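You operate a simulated robot arm through the tools that you are given. There is no shell and no other tool. Be economical: measure what you need, move in short steps, check, and stop when the job is done.

The job below is to be done with a simulated robot arm. You get a single attempt, and the scene is never put back.

TASK
Put the tall orange block in the blue bucket.

It is judged by the outcome, as a careful person would: the job done as asked, and still so three seconds after it is handed in. It fails if anything else is knocked over, pushed out of place, dropped, spilled or broken.

THE ROBOT
A 7-joint arm with a two-finger parallel gripper, fixed in place. Base frame: the origin is at the foot of the arm, x ahead of it, y to its left, z up; the work surface is at about z = 0. Readings come in mm, rad, newtons and seconds.
With the tool pointing down near the work surface it reaches from about 240 to 620 mm from the base axis. Its first joint turns from -1.152 to 1.152 rad. Payload 2.6 kg.
Tool frame: the origin (TCP) lies between the finger pads and is the grasp point; the fingertips stand 30 mm ahead of it; z points along the fingers, y is the line along which they close. The gripper opens to 94 mm. The fingers are 28 mm wide and 10 mm thick; the gripper's body (50 by 96 mm) begins 55 mm behind the TCP.
Orientation is that of the tool frame in the base frame, as a unit quaternion [w, x, y, z]. With the fingers straight down and closing along the base's y, the tool's x points along the base's -x, its y along +y and its z along -z.

THE INTERFACE
- The arm moves only by the tool arm_command. Its argument "steps" is a list of rows, each an object (a shift or turn left out is 0, a gripper value left out holds the last) with "travel": the shift along the tool's x, y, z in mm, a list of three; "angular": the turn, a rotation vector about the tool's x, y, z in degrees, a list of three. In form: [{"travel": [dx, dy, dz], "angular": [wx, wy, wz]}, ...]. A call has 1 to 8 rows; each row shifts and turns the commanded pose from where the row before left it, along the tool's axes as they then stand. "grip" is the opening, from 0 (shut) to 1 (fully open), set as the call begins (left out, the last holds). Each row takes 0.2 s and may step no farther than 50 mm and 0.15 rad from the row before; otherwise, or with a gripper value out of range, the whole call is refused. Where a pose cannot be reached the arm comes as near as it can. A force on the tool above 40 N (or 10 N above the force at the start of the call, whichever is more), or a blocked arm, ends the call early, and 0.2 s more pass. Each finger travels about 72 mm/s and halts on what it meets, pressing with about 26 N; the grip force reading is that of the motor and also rises with nothing between the fingers. The clock runs only during rows and for 0.2 s after the last one: add rows that do not move to give the fingers time. It gives the time, the measured TCP pose, the force on the tool (base axes), the opening and the grip force at its end, in the units of the frame above (readings bear some noise).
- Cameras (640 x 400 px; columns grow to the right, rows downward): "scene" is fixed at [46.7, 457.2, 547.9]; the picture's right is [-0.54, -0.84, 0.00], its down [-0.61, 0.39, -0.69] and it looks along [0.58, -0.37, -0.73] (base axes); focal length 214 px, centre (320, 200). "wrist" rides on the gripper at [-37, 0, -58] in the tool frame; the picture's right is [0.00, -1.00, 0.00], its down [0.97, 0.00, -0.24] and it looks along [0.24, 0.00, 0.97] (tool axes); focal length 218 px, centre (320, 200).
- get_image(camera): a new picture of that camera. No time passes.
- probe_pixels(camera, pixels): for up to 12 pixels [column, row] of the newest picture of that camera ("zoom" is the newest enlarged one), the place [x, y, z] in the base frame of the surface seen there, good to about 2 mm. No time passes.
- inspect(camera, box): a new picture of the part [left, top, right, bottom] of that camera's present view, enlarged. No time passes.
- hand_in(): hands the job in; it is judged then, once.

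Keep the steps short. Do not move on a guess: measure, check each grasp and each placing, and mend mistakes. In all there are 60 turns and 20 pictures (those below and enlarged ones count). Leave the gripper open and the arm clear of the work at the hand-in unless told otherwise, and finish with a single line.

The tools are called after "Request:" as name(argument=value, ...) on one line, values as JSON. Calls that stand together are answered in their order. arm_command: Moves the arm, as the interface text tells. Its arguments: {"type":"object","properties":{"steps":{"type":"array"},"grip":{"type":"number"}},"required":["steps"]} The other tools are called the same way: get_image (camera) takes a picture; probe_pixels (camera, pixels) gives the place of the surface under pixels of a picture; inspect (camera, box) takes an enlarged picture of a part of a camera's view; hand_in () hands the job in.

At the start:

```text
clock: 0.0
ee_pos: [302.7, 199.0, 398.5]
ee_rot: [0.001, 0.001, 1.0, 0.0]
ft_force: [-0.6, 0.6, -0.9]
opening: 94.1
finger_force: 0.0
```

scene: 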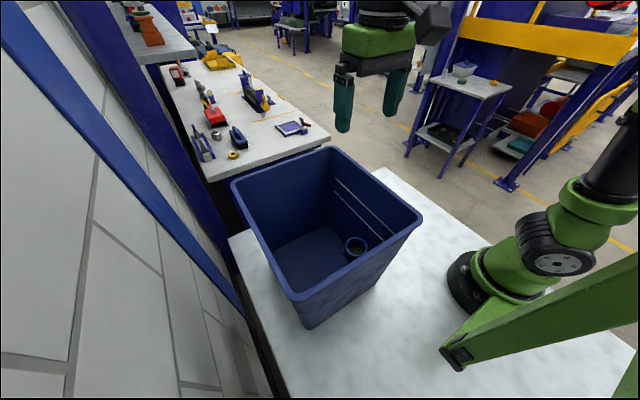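
wrist: 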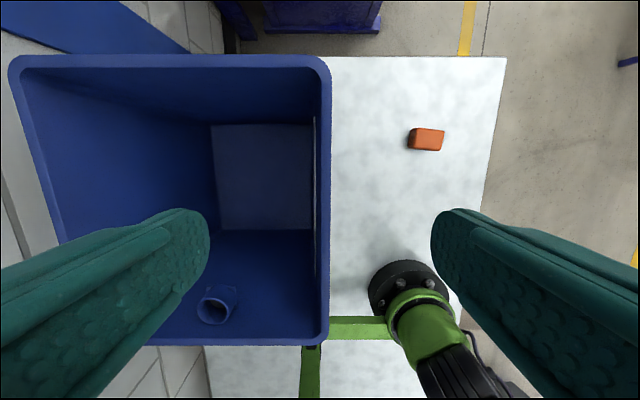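

The wrist picture shows the orange block near (427,139), and the blue bucket on the left with a small cup inside near (215,305). I'll probe the block, the bucket rim and floor, and the table.

Request:
probe_pixels(camera="wrist", pixels=[[428, 135], [415, 132], [440, 134], [428, 148], [412, 147], [442, 148], [325, 60], [325, 335], [15, 65], [265, 170], [215, 305], [400, 180]])

Request:
inspect(camera="wrist", box=[380, 100, 480, 180])

Request:
probe_pixels(camera="scene", pixels=[[328, 149], [421, 218], [308, 298], [234, 183], [355, 245], [305, 250], [270, 260]])

```text
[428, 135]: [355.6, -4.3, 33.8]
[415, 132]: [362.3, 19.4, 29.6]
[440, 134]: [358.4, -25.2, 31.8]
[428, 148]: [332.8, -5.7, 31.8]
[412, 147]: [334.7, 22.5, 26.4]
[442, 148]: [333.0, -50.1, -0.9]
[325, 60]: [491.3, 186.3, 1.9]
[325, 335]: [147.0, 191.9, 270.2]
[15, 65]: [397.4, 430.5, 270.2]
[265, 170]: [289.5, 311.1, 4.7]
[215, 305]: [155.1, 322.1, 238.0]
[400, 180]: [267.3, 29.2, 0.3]
```

```text
5.00 times, centred on (430, 140) of wrist
```

zoom: 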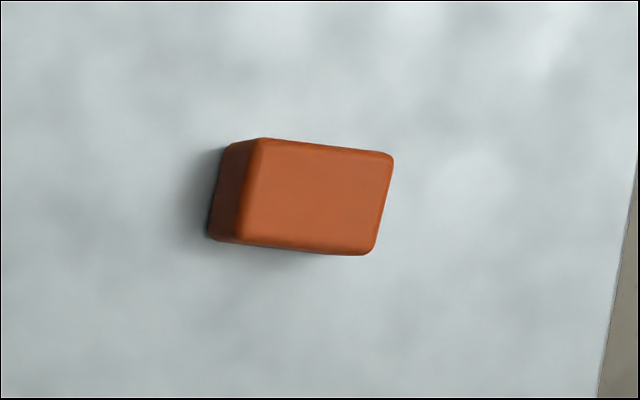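

```text
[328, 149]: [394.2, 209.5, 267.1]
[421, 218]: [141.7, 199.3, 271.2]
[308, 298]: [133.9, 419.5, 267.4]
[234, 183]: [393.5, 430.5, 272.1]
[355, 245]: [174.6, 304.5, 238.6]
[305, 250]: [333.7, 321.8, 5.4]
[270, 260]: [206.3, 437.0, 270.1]
```

The block's top is about z 33, centred near (346,-4), with its long side roughly along y. The bucket rim is at z 270, spanning x 138–396 and y 195–430, and its floor is at about z 5. I'll move over the block first, staying high.

Request:
arm_command(steps=[{"travel": [-8, -40, 0]}, {"travel": [-8, -40, 0]}, {"travel": [-9, -41, 0]}, {"travel": [-9, -41, 0]}, {"travel": [-9, -41, 0]}, {"travel": [0, 0, 45]}, {"travel": [0, 0, 45]}, {"travel": [0, 0, 45]}], grip=1)

Request:
get_image(camera="wrist")

Request:
get_image(camera="scene")

```text
clock: 1.8
ee_pos: [338.8, -3.5, 265.5]
ee_rot: [0.001, 0.001, 1.0, 0.0]
ft_force: [0.9, -0.3, 0.2]
opening: 94.0
finger_force: 0.1
```

```text
16 pictures are left
```

wrist: 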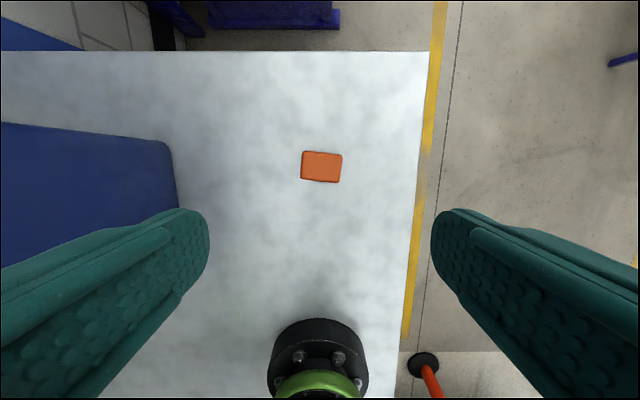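

```text
15 pictures are left
```

scene: 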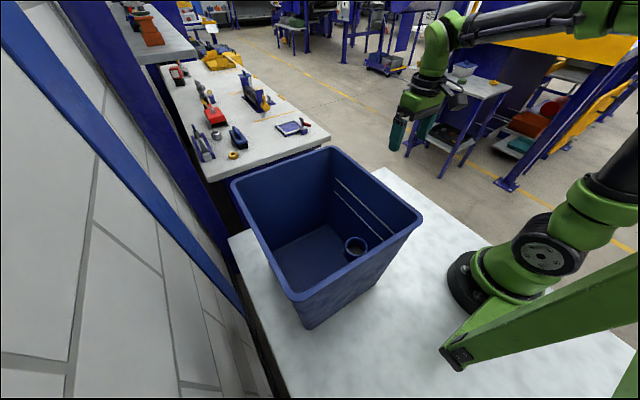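

Only one orange block is on the table; it now sits at (321,167), nearly square below. I'll probe its edges and top.

Request:
inspect(camera="wrist", box=[280, 140, 360, 190])

Request:
probe_pixels(camera="wrist", pixels=[[304, 154], [340, 156], [337, 180], [303, 178], [321, 167], [321, 155], [321, 179], [304, 166], [338, 168], [350, 168]])

```text
8.00 times, centred on (320, 165) of wrist
```

zoom: 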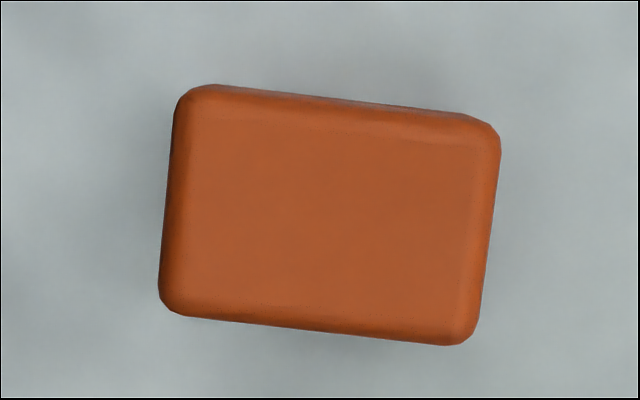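

```text
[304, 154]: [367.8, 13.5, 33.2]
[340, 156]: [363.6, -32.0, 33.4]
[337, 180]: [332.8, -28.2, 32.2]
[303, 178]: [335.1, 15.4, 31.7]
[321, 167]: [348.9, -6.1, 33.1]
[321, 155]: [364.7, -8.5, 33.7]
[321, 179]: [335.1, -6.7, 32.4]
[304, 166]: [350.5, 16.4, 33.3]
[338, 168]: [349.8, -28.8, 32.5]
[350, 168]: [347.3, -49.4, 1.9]
```

The block is about 51 × 37 × 33 mm, centred at (349.5, -7) and turned about 6.5°. I'll turn the tool +6.5° about its z to align the fingers, descend partway and read the pose.

Request:
arm_command(steps=[{"angular": [0, 0, 6.5]}, {"travel": [0, 0, 45]}, {"travel": [0, 0, 45]}, {"travel": [0, 0, 40]}, {}, {}])

```text
clock: 3.2
ee_pos: [343.4, -3.1, 132.3]
ee_rot: [0.0, 0.057, 0.998, 0.0]
ft_force: [1.0, -0.4, -0.2]
opening: 93.9
finger_force: 0.1
```

The pose reads (343.4, -3.1, 132.3) with the fingers aligned. I'll shift +6 in x and -4 in y, come down to about z 62, and check.

Request:
arm_command(steps=[{"travel": [-6.5, -3.2, 0]}, {"travel": [0, 0, 35]}, {"travel": [0, 0, 35]}, {}, {}])

Request:
get_image(camera="wrist")

```text
clock: 4.4
ee_pos: [352.7, -6.2, 60.8]
ee_rot: [0.0, 0.058, 0.998, 0.001]
ft_force: [0.1, -0.8, 0.0]
opening: 93.8
finger_force: 0.0
```

```text
13 pictures are left
```

wrist: 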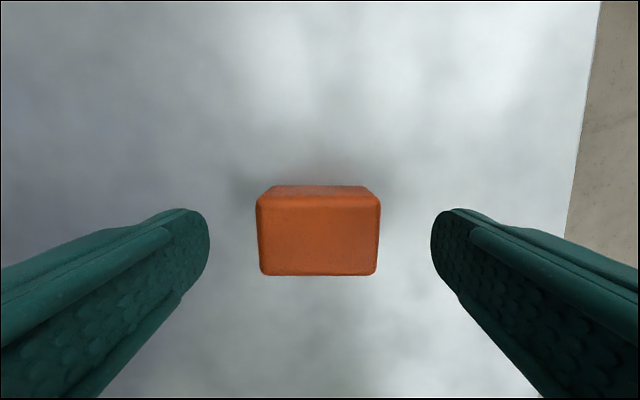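

The block sits square between the fingers. One probe of its edges will check the centring.

Request:
probe_pixels(camera="wrist", pixels=[[318, 212], [318, 271], [262, 240], [374, 240], [318, 240]])

```text
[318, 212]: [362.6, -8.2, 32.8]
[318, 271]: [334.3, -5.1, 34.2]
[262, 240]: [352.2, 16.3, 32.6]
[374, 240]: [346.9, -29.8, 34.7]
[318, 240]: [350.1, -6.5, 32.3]
```

The block's centre is at (349, -6.7), so I'll shift 3 mm back in x, go down to about z 37, and close.

Request:
arm_command(steps=[{"travel": [3, 0, 8]}, {"travel": [0, 0, 8]}, {"travel": [0, 0, 8]}, {}])

Request:
arm_command(steps=[{}, {}, {}, {}, {}], grip=0)

```text
clock: 5.4
ee_pos: [348.0, -7.2, 38.1]
ee_rot: [0.0, 0.056, 0.998, 0.0]
ft_force: [0.4, 1.2, -0.2]
opening: 93.8
finger_force: 0.1
```

```text
clock: 6.6
ee_pos: [348.0, -6.7, 38.2]
ee_rot: [0.0, 0.057, 0.998, 0.001]
ft_force: [-0.5, 0.9, -0.6]
opening: 53.7
finger_force: 25.9
```

The fingers stopped at 53.7 mm with 26 N, so the block is held. I'll lift straight up a little and check.

Request:
arm_command(steps=[{"travel": [0, 0, -20]}, {"travel": [0, 0, -30]}, {"travel": [0, 0, -40]}, {"travel": [0, 0, -40]}, {}])

Request:
get_image(camera="wrist")

```text
clock: 7.8
ee_pos: [349.7, -7.2, 169.2]
ee_rot: [0.0, 0.057, 0.998, 0.001]
ft_force: [-0.3, -0.3, 0.8]
opening: 0.0
finger_force: 26.2
```

```text
12 pictures are left
```

wrist: 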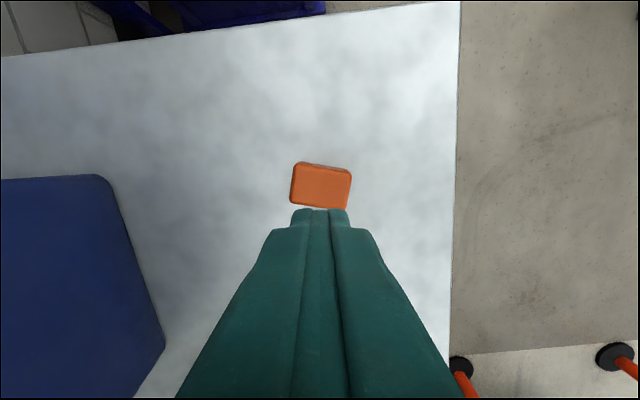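

The opening reads 0, so the block slipped out and is still on the table at (321,186). I'll look closely at its shape and position before trying again.

Request:
inspect(camera="wrist", box=[270, 145, 374, 210])

Request:
probe_pixels(camera="wrist", pixels=[[297, 167], [347, 173], [344, 203], [293, 200], [321, 187], [321, 169], [321, 205], [294, 185], [348, 188]])

```text
6.15 times, centred on (322, 178) of wrist
```

zoom: 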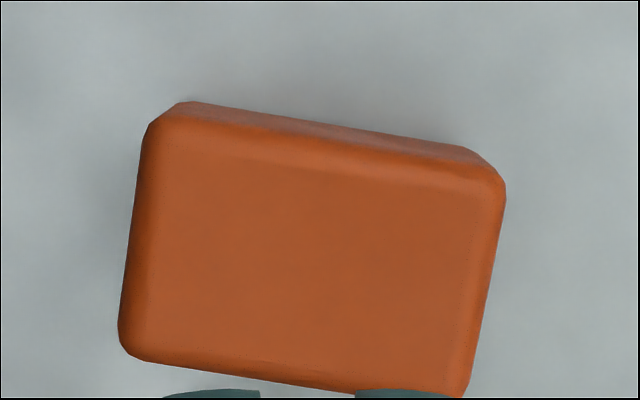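

```text
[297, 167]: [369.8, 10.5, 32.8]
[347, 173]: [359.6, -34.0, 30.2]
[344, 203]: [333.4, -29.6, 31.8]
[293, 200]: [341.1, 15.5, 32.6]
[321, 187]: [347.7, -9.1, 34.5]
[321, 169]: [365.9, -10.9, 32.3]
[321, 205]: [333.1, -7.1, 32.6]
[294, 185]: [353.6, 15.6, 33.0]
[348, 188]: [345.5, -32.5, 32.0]
```

The block is still upright at (349.5, -8.5), now turned about 14°. The grip slipped on the long axis, so next I'll hold it across the 37 mm width, deeper, and lift slowly. I'll open and turn the tool about -82° up here, clear of the block.

Request:
arm_command(steps=[{"angular": [0, 0, -8.2]}, {"angular": [0, 0, -8.2]}, {"angular": [0, 0, -8.2]}, {"angular": [0, 0, -8.2]}, {"angular": [0, 0, -8.2]}], grip=1)

Request:
arm_command(steps=[{"angular": [0, 0, -8.2]}, {"angular": [0, 0, -8.2]}, {"angular": [0, 0, -8.2]}, {"angular": [0, 0, -8.2]}, {"angular": [0, 0, -8.2]}, {"travel": [0, 0, 40]}, {"travel": [0, 0, 40]}, {}])

Request:
get_image(camera="wrist")

```text
clock: 9.0
ee_pos: [347.3, -7.6, 169.3]
ee_rot: [0.0, -0.297, 0.955, -0.001]
ft_force: [-1.0, 0.2, -0.1]
opening: 94.0
finger_force: 0.1
```

```text
clock: 10.8
ee_pos: [348.1, -10.1, 87.5]
ee_rot: [0.0, -0.613, 0.79, 0.0]
ft_force: [0.0, -0.1, 0.4]
opening: 94.1
finger_force: 0.0
```

```text
10 pictures are left
```

wrist: 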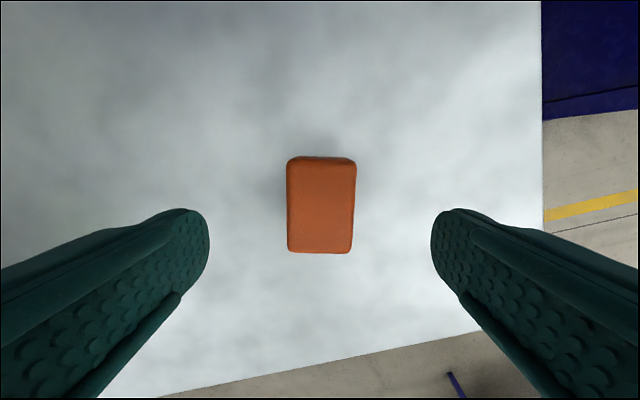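

The fingers now straddle the short side and are well aligned. I'll probe the block's edges for centring.

Request:
probe_pixels(camera="wrist", pixels=[[320, 169], [320, 248], [290, 208], [351, 208], [320, 208]])

```text
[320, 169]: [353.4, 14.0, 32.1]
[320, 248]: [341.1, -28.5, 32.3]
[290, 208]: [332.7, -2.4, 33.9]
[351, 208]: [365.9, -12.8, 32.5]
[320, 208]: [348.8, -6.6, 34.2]
```

The block's centre is near (348.5, -7.5), so I'll shift 2.5 mm and descend to z about 34 (fingertips about 4 mm above the table).

Request:
arm_command(steps=[{"travel": [-2.5, 0, 15]}, {"travel": [0, 0, 15]}, {"travel": [0, 0, 12]}, {"travel": [0, 0, 11]}, {}])

Request:
arm_command(steps=[{}, {}, {}, {}, {}, {}], grip=0)

Request:
arm_command(steps=[{"travel": [0, 0, -2]}, {"travel": [0, 0, -2]}, {"travel": [0, 0, -3]}, {"travel": [0, 0, -3]}, {}])

```text
clock: 12.0
ee_pos: [347.0, -5.3, 36.3]
ee_rot: [0.001, -0.612, 0.791, 0.001]
ft_force: [0.4, -0.7, -0.3]
opening: 94.0
finger_force: 0.0
```

```text
clock: 13.4
ee_pos: [348.1, -5.1, 36.0]
ee_rot: [0.0, -0.612, 0.791, 0.0]
ft_force: [-0.3, -0.6, 3.9]
opening: 37.6
finger_force: 25.9
```

```text
clock: 14.6
ee_pos: [347.8, -5.5, 46.5]
ee_rot: [0.0, -0.612, 0.791, -0.001]
ft_force: [0.5, 0.7, -0.3]
opening: 37.4
finger_force: 25.7
```

After a slow 10 mm lift the opening is still 37.4 mm. I'll check whether the block rose or is sliding.

Request:
get_image(camera="wrist")

Request:
probe_pixels(camera="wrist", pixels=[[320, 200], [320, 220], [320, 240], [320, 180]])

```text
9 pictures are left
```

wrist: 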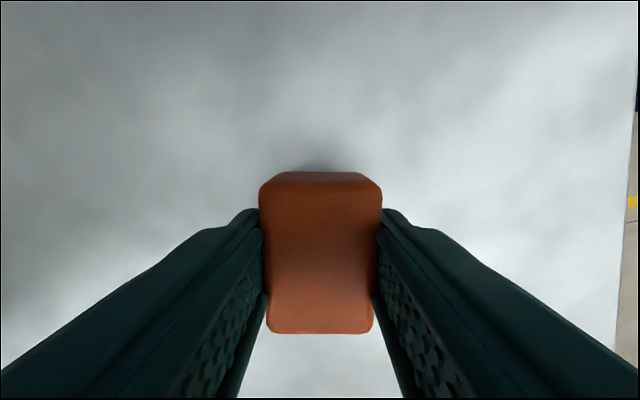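

```text
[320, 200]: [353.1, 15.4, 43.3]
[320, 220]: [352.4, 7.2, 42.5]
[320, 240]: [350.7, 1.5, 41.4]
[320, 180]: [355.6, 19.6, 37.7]
```

The block's top is now at about z 43, so it came up with the gripper. I'll continue with a gentle lift and watch the opening.

Request:
arm_command(steps=[{"travel": [0, 0, -5]}, {"travel": [0, 0, -8]}, {"travel": [0, 0, -10]}, {"travel": [0, 0, -10]}, {"travel": [0, 0, -10]}, {"travel": [0, 0, -10]}, {"travel": [0, 0, -6]}, {}])

Request:
get_image(camera="wrist")

Request:
probe_pixels(camera="wrist", pixels=[[320, 200], [320, 220], [320, 240], [320, 300], [320, 325]])

```text
clock: 16.4
ee_pos: [346.4, -5.5, 103.3]
ee_rot: [0.0, -0.612, 0.791, -0.001]
ft_force: [0.3, -0.9, -0.5]
opening: 37.3
finger_force: 25.8
```

```text
8 pictures are left
```

wrist: 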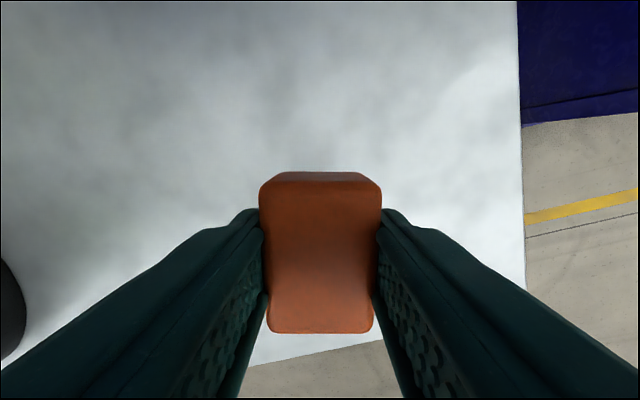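

```text
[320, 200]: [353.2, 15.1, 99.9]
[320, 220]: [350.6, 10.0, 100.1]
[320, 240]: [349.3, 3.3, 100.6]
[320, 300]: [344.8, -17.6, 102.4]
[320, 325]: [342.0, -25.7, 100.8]
```

The block is firmly held and in the same place between the fingers. I'll lift to about z 345 so it clears the rim (270).

Request:
arm_command(steps=[{"travel": [0, 0, -10]}, {"travel": [0, 0, -16]}, {"travel": [0, 0, -20]}, {"travel": [0, 0, -20]}, {"travel": [0, 0, -20]}, {"travel": [0, 0, -20]}, {"travel": [0, 0, -16]}, {"travel": [0, 0, -8]}])

Request:
arm_command(steps=[{"travel": [0, 0, -8]}, {"travel": [0, 0, -16]}, {"travel": [0, 0, -20]}, {"travel": [0, 0, -20]}, {"travel": [0, 0, -20]}, {"travel": [0, 0, -16]}, {"travel": [0, 0, -10]}, {}])

```text
clock: 18.2
ee_pos: [345.3, -5.0, 234.0]
ee_rot: [-0.001, -0.612, 0.791, 0.0]
ft_force: [0.2, 0.9, 0.9]
opening: 37.1
finger_force: 26.0
```

```text
clock: 20.0
ee_pos: [348.2, -5.0, 342.9]
ee_rot: [0.001, -0.612, 0.791, 0.0]
ft_force: [-0.1, 0.2, 0.3]
opening: 37.3
finger_force: 26.1
```

It's at z 343 and still held at 37.3 mm. I'll move across at this height to about (285, 316), over the bucket's middle.

Request:
arm_command(steps=[{"travel": [-10, 4.8, 0]}, {"travel": [-18, 8.6, 0]}, {"travel": [-22, 10.5, 0]}, {"travel": [-22, 10.5, 0]}, {"travel": [-22, 10.5, 0]}, {"travel": [-22, 10.5, 0]}, {"travel": [-20, 9.5, 0]}, {"travel": [-12, 5.6, 0]}])

Request:
arm_command(steps=[{"travel": [-12, 5.6, 0]}, {"travel": [-20, 9.6, 0]}, {"travel": [-24, 11.5, 0]}, {"travel": [-24, 11.5, 0]}, {"travel": [-24, 11.5, 0]}, {"travel": [-22, 10.5, 0]}, {"travel": [-15, 7, 0]}, {"travel": [-6, 3, 0]}])

Request:
get_image(camera="scene")

Request:
get_image(camera="wrist")

```text
clock: 21.8
ee_pos: [317.0, 156.5, 343.8]
ee_rot: [0.0, -0.612, 0.791, 0.0]
ft_force: [0.0, -0.6, 0.1]
opening: 37.0
finger_force: 26.3
```

```text
clock: 23.6
ee_pos: [285.5, 315.9, 346.0]
ee_rot: [-0.001, -0.611, 0.792, 0.0]
ft_force: [-0.4, -0.5, -0.2]
opening: 37.5
finger_force: 26.5
```

```text
7 pictures are left
```

scene: 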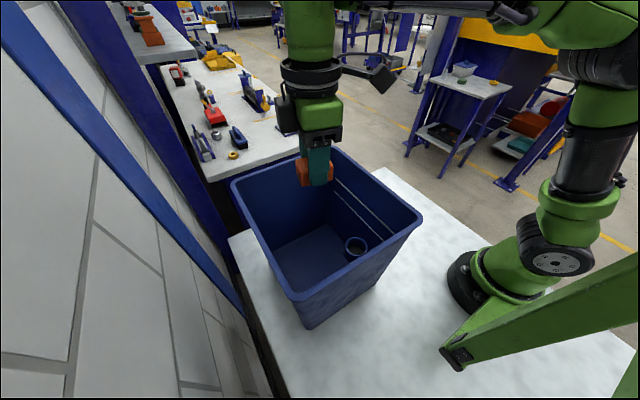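

```text
6 pictures are left
```

wrist: 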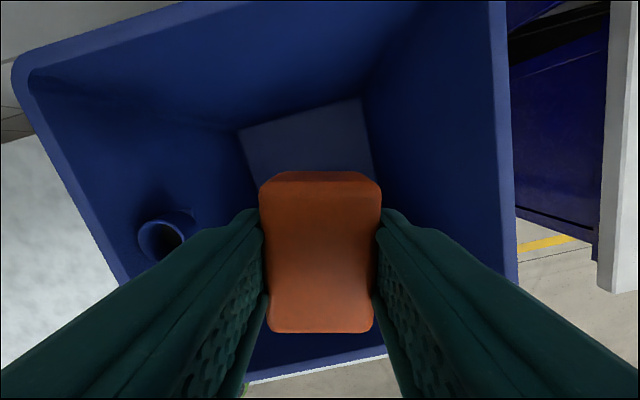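

The block is over the bucket mouth. The walls taper to a smaller floor, so I'll probe the floor and walls to choose the lowering spot.

Request:
probe_pixels(camera="wrist", pixels=[[243, 136], [357, 103], [372, 165], [255, 170], [300, 140], [400, 150], [220, 160], [165, 235], [185, 225], [500, 150]])

Request:
probe_pixels(camera="scene", pixels=[[328, 226], [273, 250], [310, 290], [350, 262], [345, 230], [330, 255], [300, 275]])

```text
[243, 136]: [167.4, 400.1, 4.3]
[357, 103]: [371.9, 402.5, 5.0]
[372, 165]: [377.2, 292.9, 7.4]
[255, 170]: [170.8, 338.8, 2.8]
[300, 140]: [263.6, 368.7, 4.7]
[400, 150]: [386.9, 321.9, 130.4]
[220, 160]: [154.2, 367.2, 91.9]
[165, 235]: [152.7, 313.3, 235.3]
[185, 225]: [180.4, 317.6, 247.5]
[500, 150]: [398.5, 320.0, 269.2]
```

```text
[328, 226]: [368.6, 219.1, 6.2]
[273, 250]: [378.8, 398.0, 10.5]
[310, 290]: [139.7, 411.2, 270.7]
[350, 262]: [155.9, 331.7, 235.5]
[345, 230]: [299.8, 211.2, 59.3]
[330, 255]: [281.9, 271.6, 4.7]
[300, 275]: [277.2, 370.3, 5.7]
```

The floor spans x 167–375 and y 212–402 at z 5, so (285, 310) is well clear of the walls and the hook at x<182. Before lowering I'll check how much room the wrist parts have.

Request:
probe_pixels(camera="scene", pixels=[[375, 75], [392, 80], [360, 70], [310, 70], [285, 70], [338, 70], [280, 110], [310, 20], [340, 110], [420, 10], [500, 10], [300, 130]])

```text
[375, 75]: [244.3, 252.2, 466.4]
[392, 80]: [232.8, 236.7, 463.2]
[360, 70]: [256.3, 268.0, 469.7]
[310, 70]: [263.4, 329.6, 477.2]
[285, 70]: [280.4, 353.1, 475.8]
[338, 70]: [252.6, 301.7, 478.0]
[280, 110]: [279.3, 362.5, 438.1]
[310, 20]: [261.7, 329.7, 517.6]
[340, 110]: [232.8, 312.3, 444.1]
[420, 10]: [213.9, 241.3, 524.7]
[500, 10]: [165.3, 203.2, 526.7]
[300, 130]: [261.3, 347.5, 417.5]
```

The forearm crosses above the near rim at about z 525 and a wrist part hangs at about z 460, so I can lower roughly 180 mm safely. I'll go down 140 mm first and look.

Request:
arm_command(steps=[{"travel": [6, 0, 10]}, {"travel": [0, 0, 20]}, {"travel": [0, 0, 22]}, {"travel": [0, 0, 22]}, {"travel": [0, 0, 22]}, {"travel": [0, 0, 22]}, {"travel": [0, 0, 15]}, {"travel": [0, 0, 7]}])

Request:
get_image(camera="scene")

```text
clock: 25.4
ee_pos: [284.0, 310.1, 203.6]
ee_rot: [-0.001, -0.611, 0.791, 0.0]
ft_force: [0.8, -0.6, 0.0]
opening: 37.4
finger_force: 26.3
```

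```text
5 pictures are left
```

scene: 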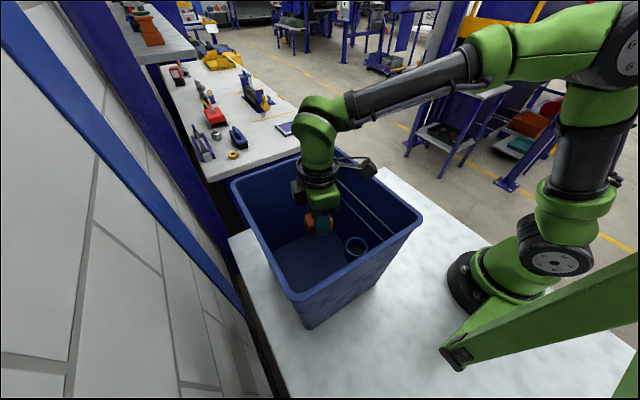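

The block is inside the bucket and the arm is clear. The black wrist attachment at (367,168) is nearest the rim, so I'll probe it.

Request:
probe_pixels(camera="scene", pixels=[[367, 168], [375, 175], [370, 160], [378, 168], [350, 162], [365, 176], [400, 105], [350, 125], [395, 198]])

```text
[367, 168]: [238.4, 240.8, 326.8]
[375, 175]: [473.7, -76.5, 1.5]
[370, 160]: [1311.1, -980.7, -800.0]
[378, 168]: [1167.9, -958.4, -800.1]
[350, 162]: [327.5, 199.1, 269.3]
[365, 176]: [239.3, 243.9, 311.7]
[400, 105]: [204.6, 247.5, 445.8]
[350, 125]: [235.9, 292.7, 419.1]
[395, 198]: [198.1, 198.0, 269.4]
```

The attachment is at about (238, 240) with its underside at z 310, so it would enter the bucket near the y≈205 wall. I'll shift 18 mm toward +y for clearance, then lower 60 mm and check force and pose.

Request:
arm_command(steps=[{"travel": [-9, 2.3, 0]}, {"travel": [-8.4, 2.2, 0]}, {"travel": [0, 0, 12]}, {"travel": [0, 0, 18]}, {"travel": [0, 0, 18]}, {"travel": [0, 0, 12]}, {}])

Request:
get_image(camera="scene")

Request:
probe_pixels(camera="scene", pixels=[[355, 200], [365, 205], [400, 145], [380, 160], [420, 130], [440, 125], [360, 190]])

```text
clock: 27.0
ee_pos: [284.7, 328.3, 144.2]
ee_rot: [0.0, -0.611, 0.791, 0.0]
ft_force: [-0.1, 0.1, 0.4]
opening: 37.2
finger_force: 25.7
```

```text
4 pictures are left
```

scene: 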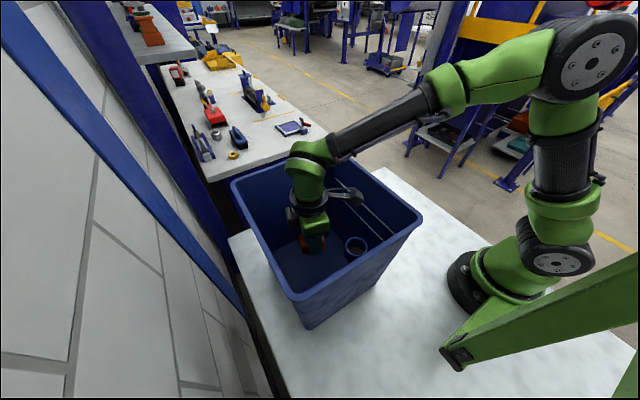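

```text
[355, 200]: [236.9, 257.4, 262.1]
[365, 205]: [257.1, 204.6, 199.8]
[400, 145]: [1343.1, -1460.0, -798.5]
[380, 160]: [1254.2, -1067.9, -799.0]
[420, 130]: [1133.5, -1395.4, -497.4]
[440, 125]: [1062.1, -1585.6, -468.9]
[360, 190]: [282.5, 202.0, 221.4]
```

The attachment is now at y≈257, well inside the wall. I'll check the forearm height where it crosses the rim.

Request:
probe_pixels(camera="scene", pixels=[[345, 145], [360, 143], [375, 133], [375, 125], [390, 125], [400, 108], [345, 157], [420, 100]])

```text
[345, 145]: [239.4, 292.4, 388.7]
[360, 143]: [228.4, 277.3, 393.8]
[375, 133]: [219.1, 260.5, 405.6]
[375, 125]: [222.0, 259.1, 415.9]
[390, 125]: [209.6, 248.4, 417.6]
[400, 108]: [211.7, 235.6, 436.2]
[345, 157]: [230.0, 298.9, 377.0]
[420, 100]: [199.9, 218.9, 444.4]
```

The forearm is about 100 mm above the rim, so I can lower another 80 mm, with the force guard active.

Request:
arm_command(steps=[{"travel": [0, 0, 10]}, {"travel": [0, 0, 15]}, {"travel": [0, 0, 15]}, {"travel": [0, 0, 15]}, {"travel": [0, 0, 15]}, {"travel": [0, 0, 10]}, {}])

```text
clock: 28.6
ee_pos: [285.4, 327.0, 64.8]
ee_rot: [0.0, -0.611, 0.791, 0.0]
ft_force: [-0.9, -0.4, 0.5]
opening: 37.3
finger_force: 26.0
```

There's no contact, and the block's underside is at about z 29, 24 mm above the floor. I'll lower 18 mm slowly, then open.

Request:
arm_command(steps=[{"travel": [0, 0, 6]}, {"travel": [0, 0, 6]}, {"travel": [0, 0, 6]}, {}])

Request:
arm_command(steps=[{}, {}, {}, {}], grip=0.75)

Request:
get_image(camera="wrist")

```text
clock: 29.6
ee_pos: [283.9, 328.4, 46.2]
ee_rot: [0.0, -0.613, 0.79, 0.001]
ft_force: [0.5, -0.1, 0.1]
opening: 37.1
finger_force: 26.7
```

```text
clock: 30.6
ee_pos: [284.4, 327.8, 47.2]
ee_rot: [0.001, -0.613, 0.79, 0.0]
ft_force: [0.2, -0.6, -0.5]
opening: 70.9
finger_force: 0.1
```

```text
3 pictures are left
```

wrist: 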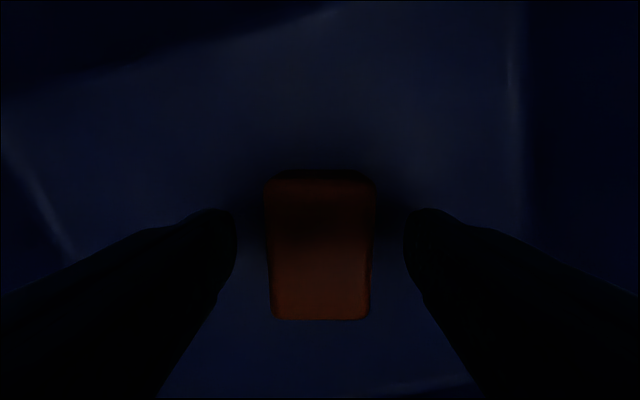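

The block rests on the bucket floor, free between the open fingers. I'll withdraw straight up, well above the rim.

Request:
arm_command(steps=[{"travel": [0, 0, -12]}, {"travel": [0, 0, -20]}, {"travel": [0, 0, -25]}, {"travel": [0, 0, -25]}, {"travel": [0, 0, -25]}, {"travel": [0, 0, -25]}, {"travel": [0, 0, -25]}, {"travel": [0, 0, -20]}])

Request:
arm_command(steps=[{"travel": [0, 0, -20]}, {"travel": [0, 0, -25]}, {"travel": [0, 0, -30]}, {"travel": [0, 0, -30]}, {"travel": [0, 0, -30]}, {"travel": [0, 0, -25]}, {}], grip=0.75)

Request:
get_image(camera="wrist")

```text
clock: 32.4
ee_pos: [283.1, 329.3, 224.4]
ee_rot: [0.0, -0.611, 0.791, 0.0]
ft_force: [0.7, 0.5, 0.0]
opening: 70.7
finger_force: 0.1
```

```text
clock: 34.0
ee_pos: [283.5, 328.2, 383.4]
ee_rot: [0.0, -0.612, 0.791, 0.0]
ft_force: [0.0, 0.1, 0.2]
opening: 70.5
finger_force: 0.0
```

```text
2 pictures are left
```

wrist: 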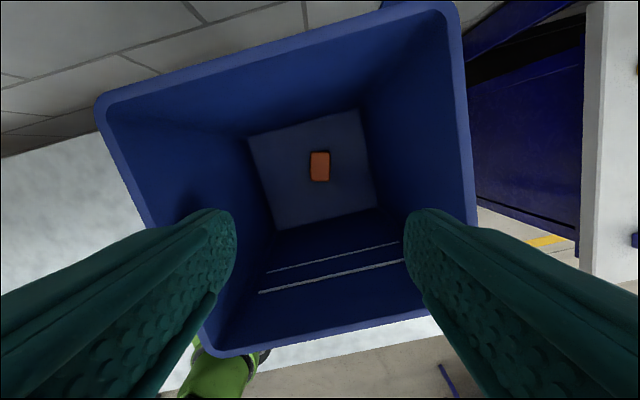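

The block lies on the bucket floor at (320,166). I'll open fully, move the arm off the bucket toward -y, and take a last scene picture.

Request:
arm_command(steps=[{"travel": [20, -5, 0]}, {"travel": [35, -9, 0]}, {"travel": [35, -9, 0]}, {"travel": [35, -9, 0]}, {"travel": [35, -9, 0]}, {"travel": [35, -9, 0]}, {"travel": [20, -5, 0]}, {}], grip=1)

Request:
get_image(camera="scene")

```text
clock: 35.8
ee_pos: [283.8, 107.4, 385.9]
ee_rot: [-0.001, -0.611, 0.791, 0.0]
ft_force: [0.0, 0.3, 0.1]
opening: 94.3
finger_force: 0.0
```

```text
1 pictures are left
```

scene: 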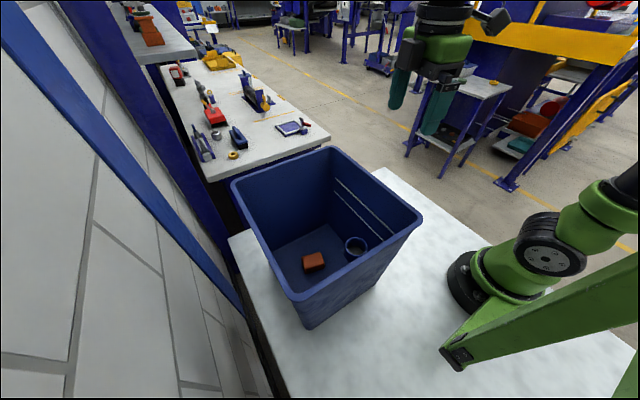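

The block is in the bucket at (313,261). The bucket and its ring haven't moved, the gripper is open and the arm is clear, so I'll hand in.

Request:
hand_in()

```text
The job is handed in.
```

The orange block is on the floor of the blue bucket, placed on the second try after it slipped from the first grip and stayed on the table; nothing else was disturbed.
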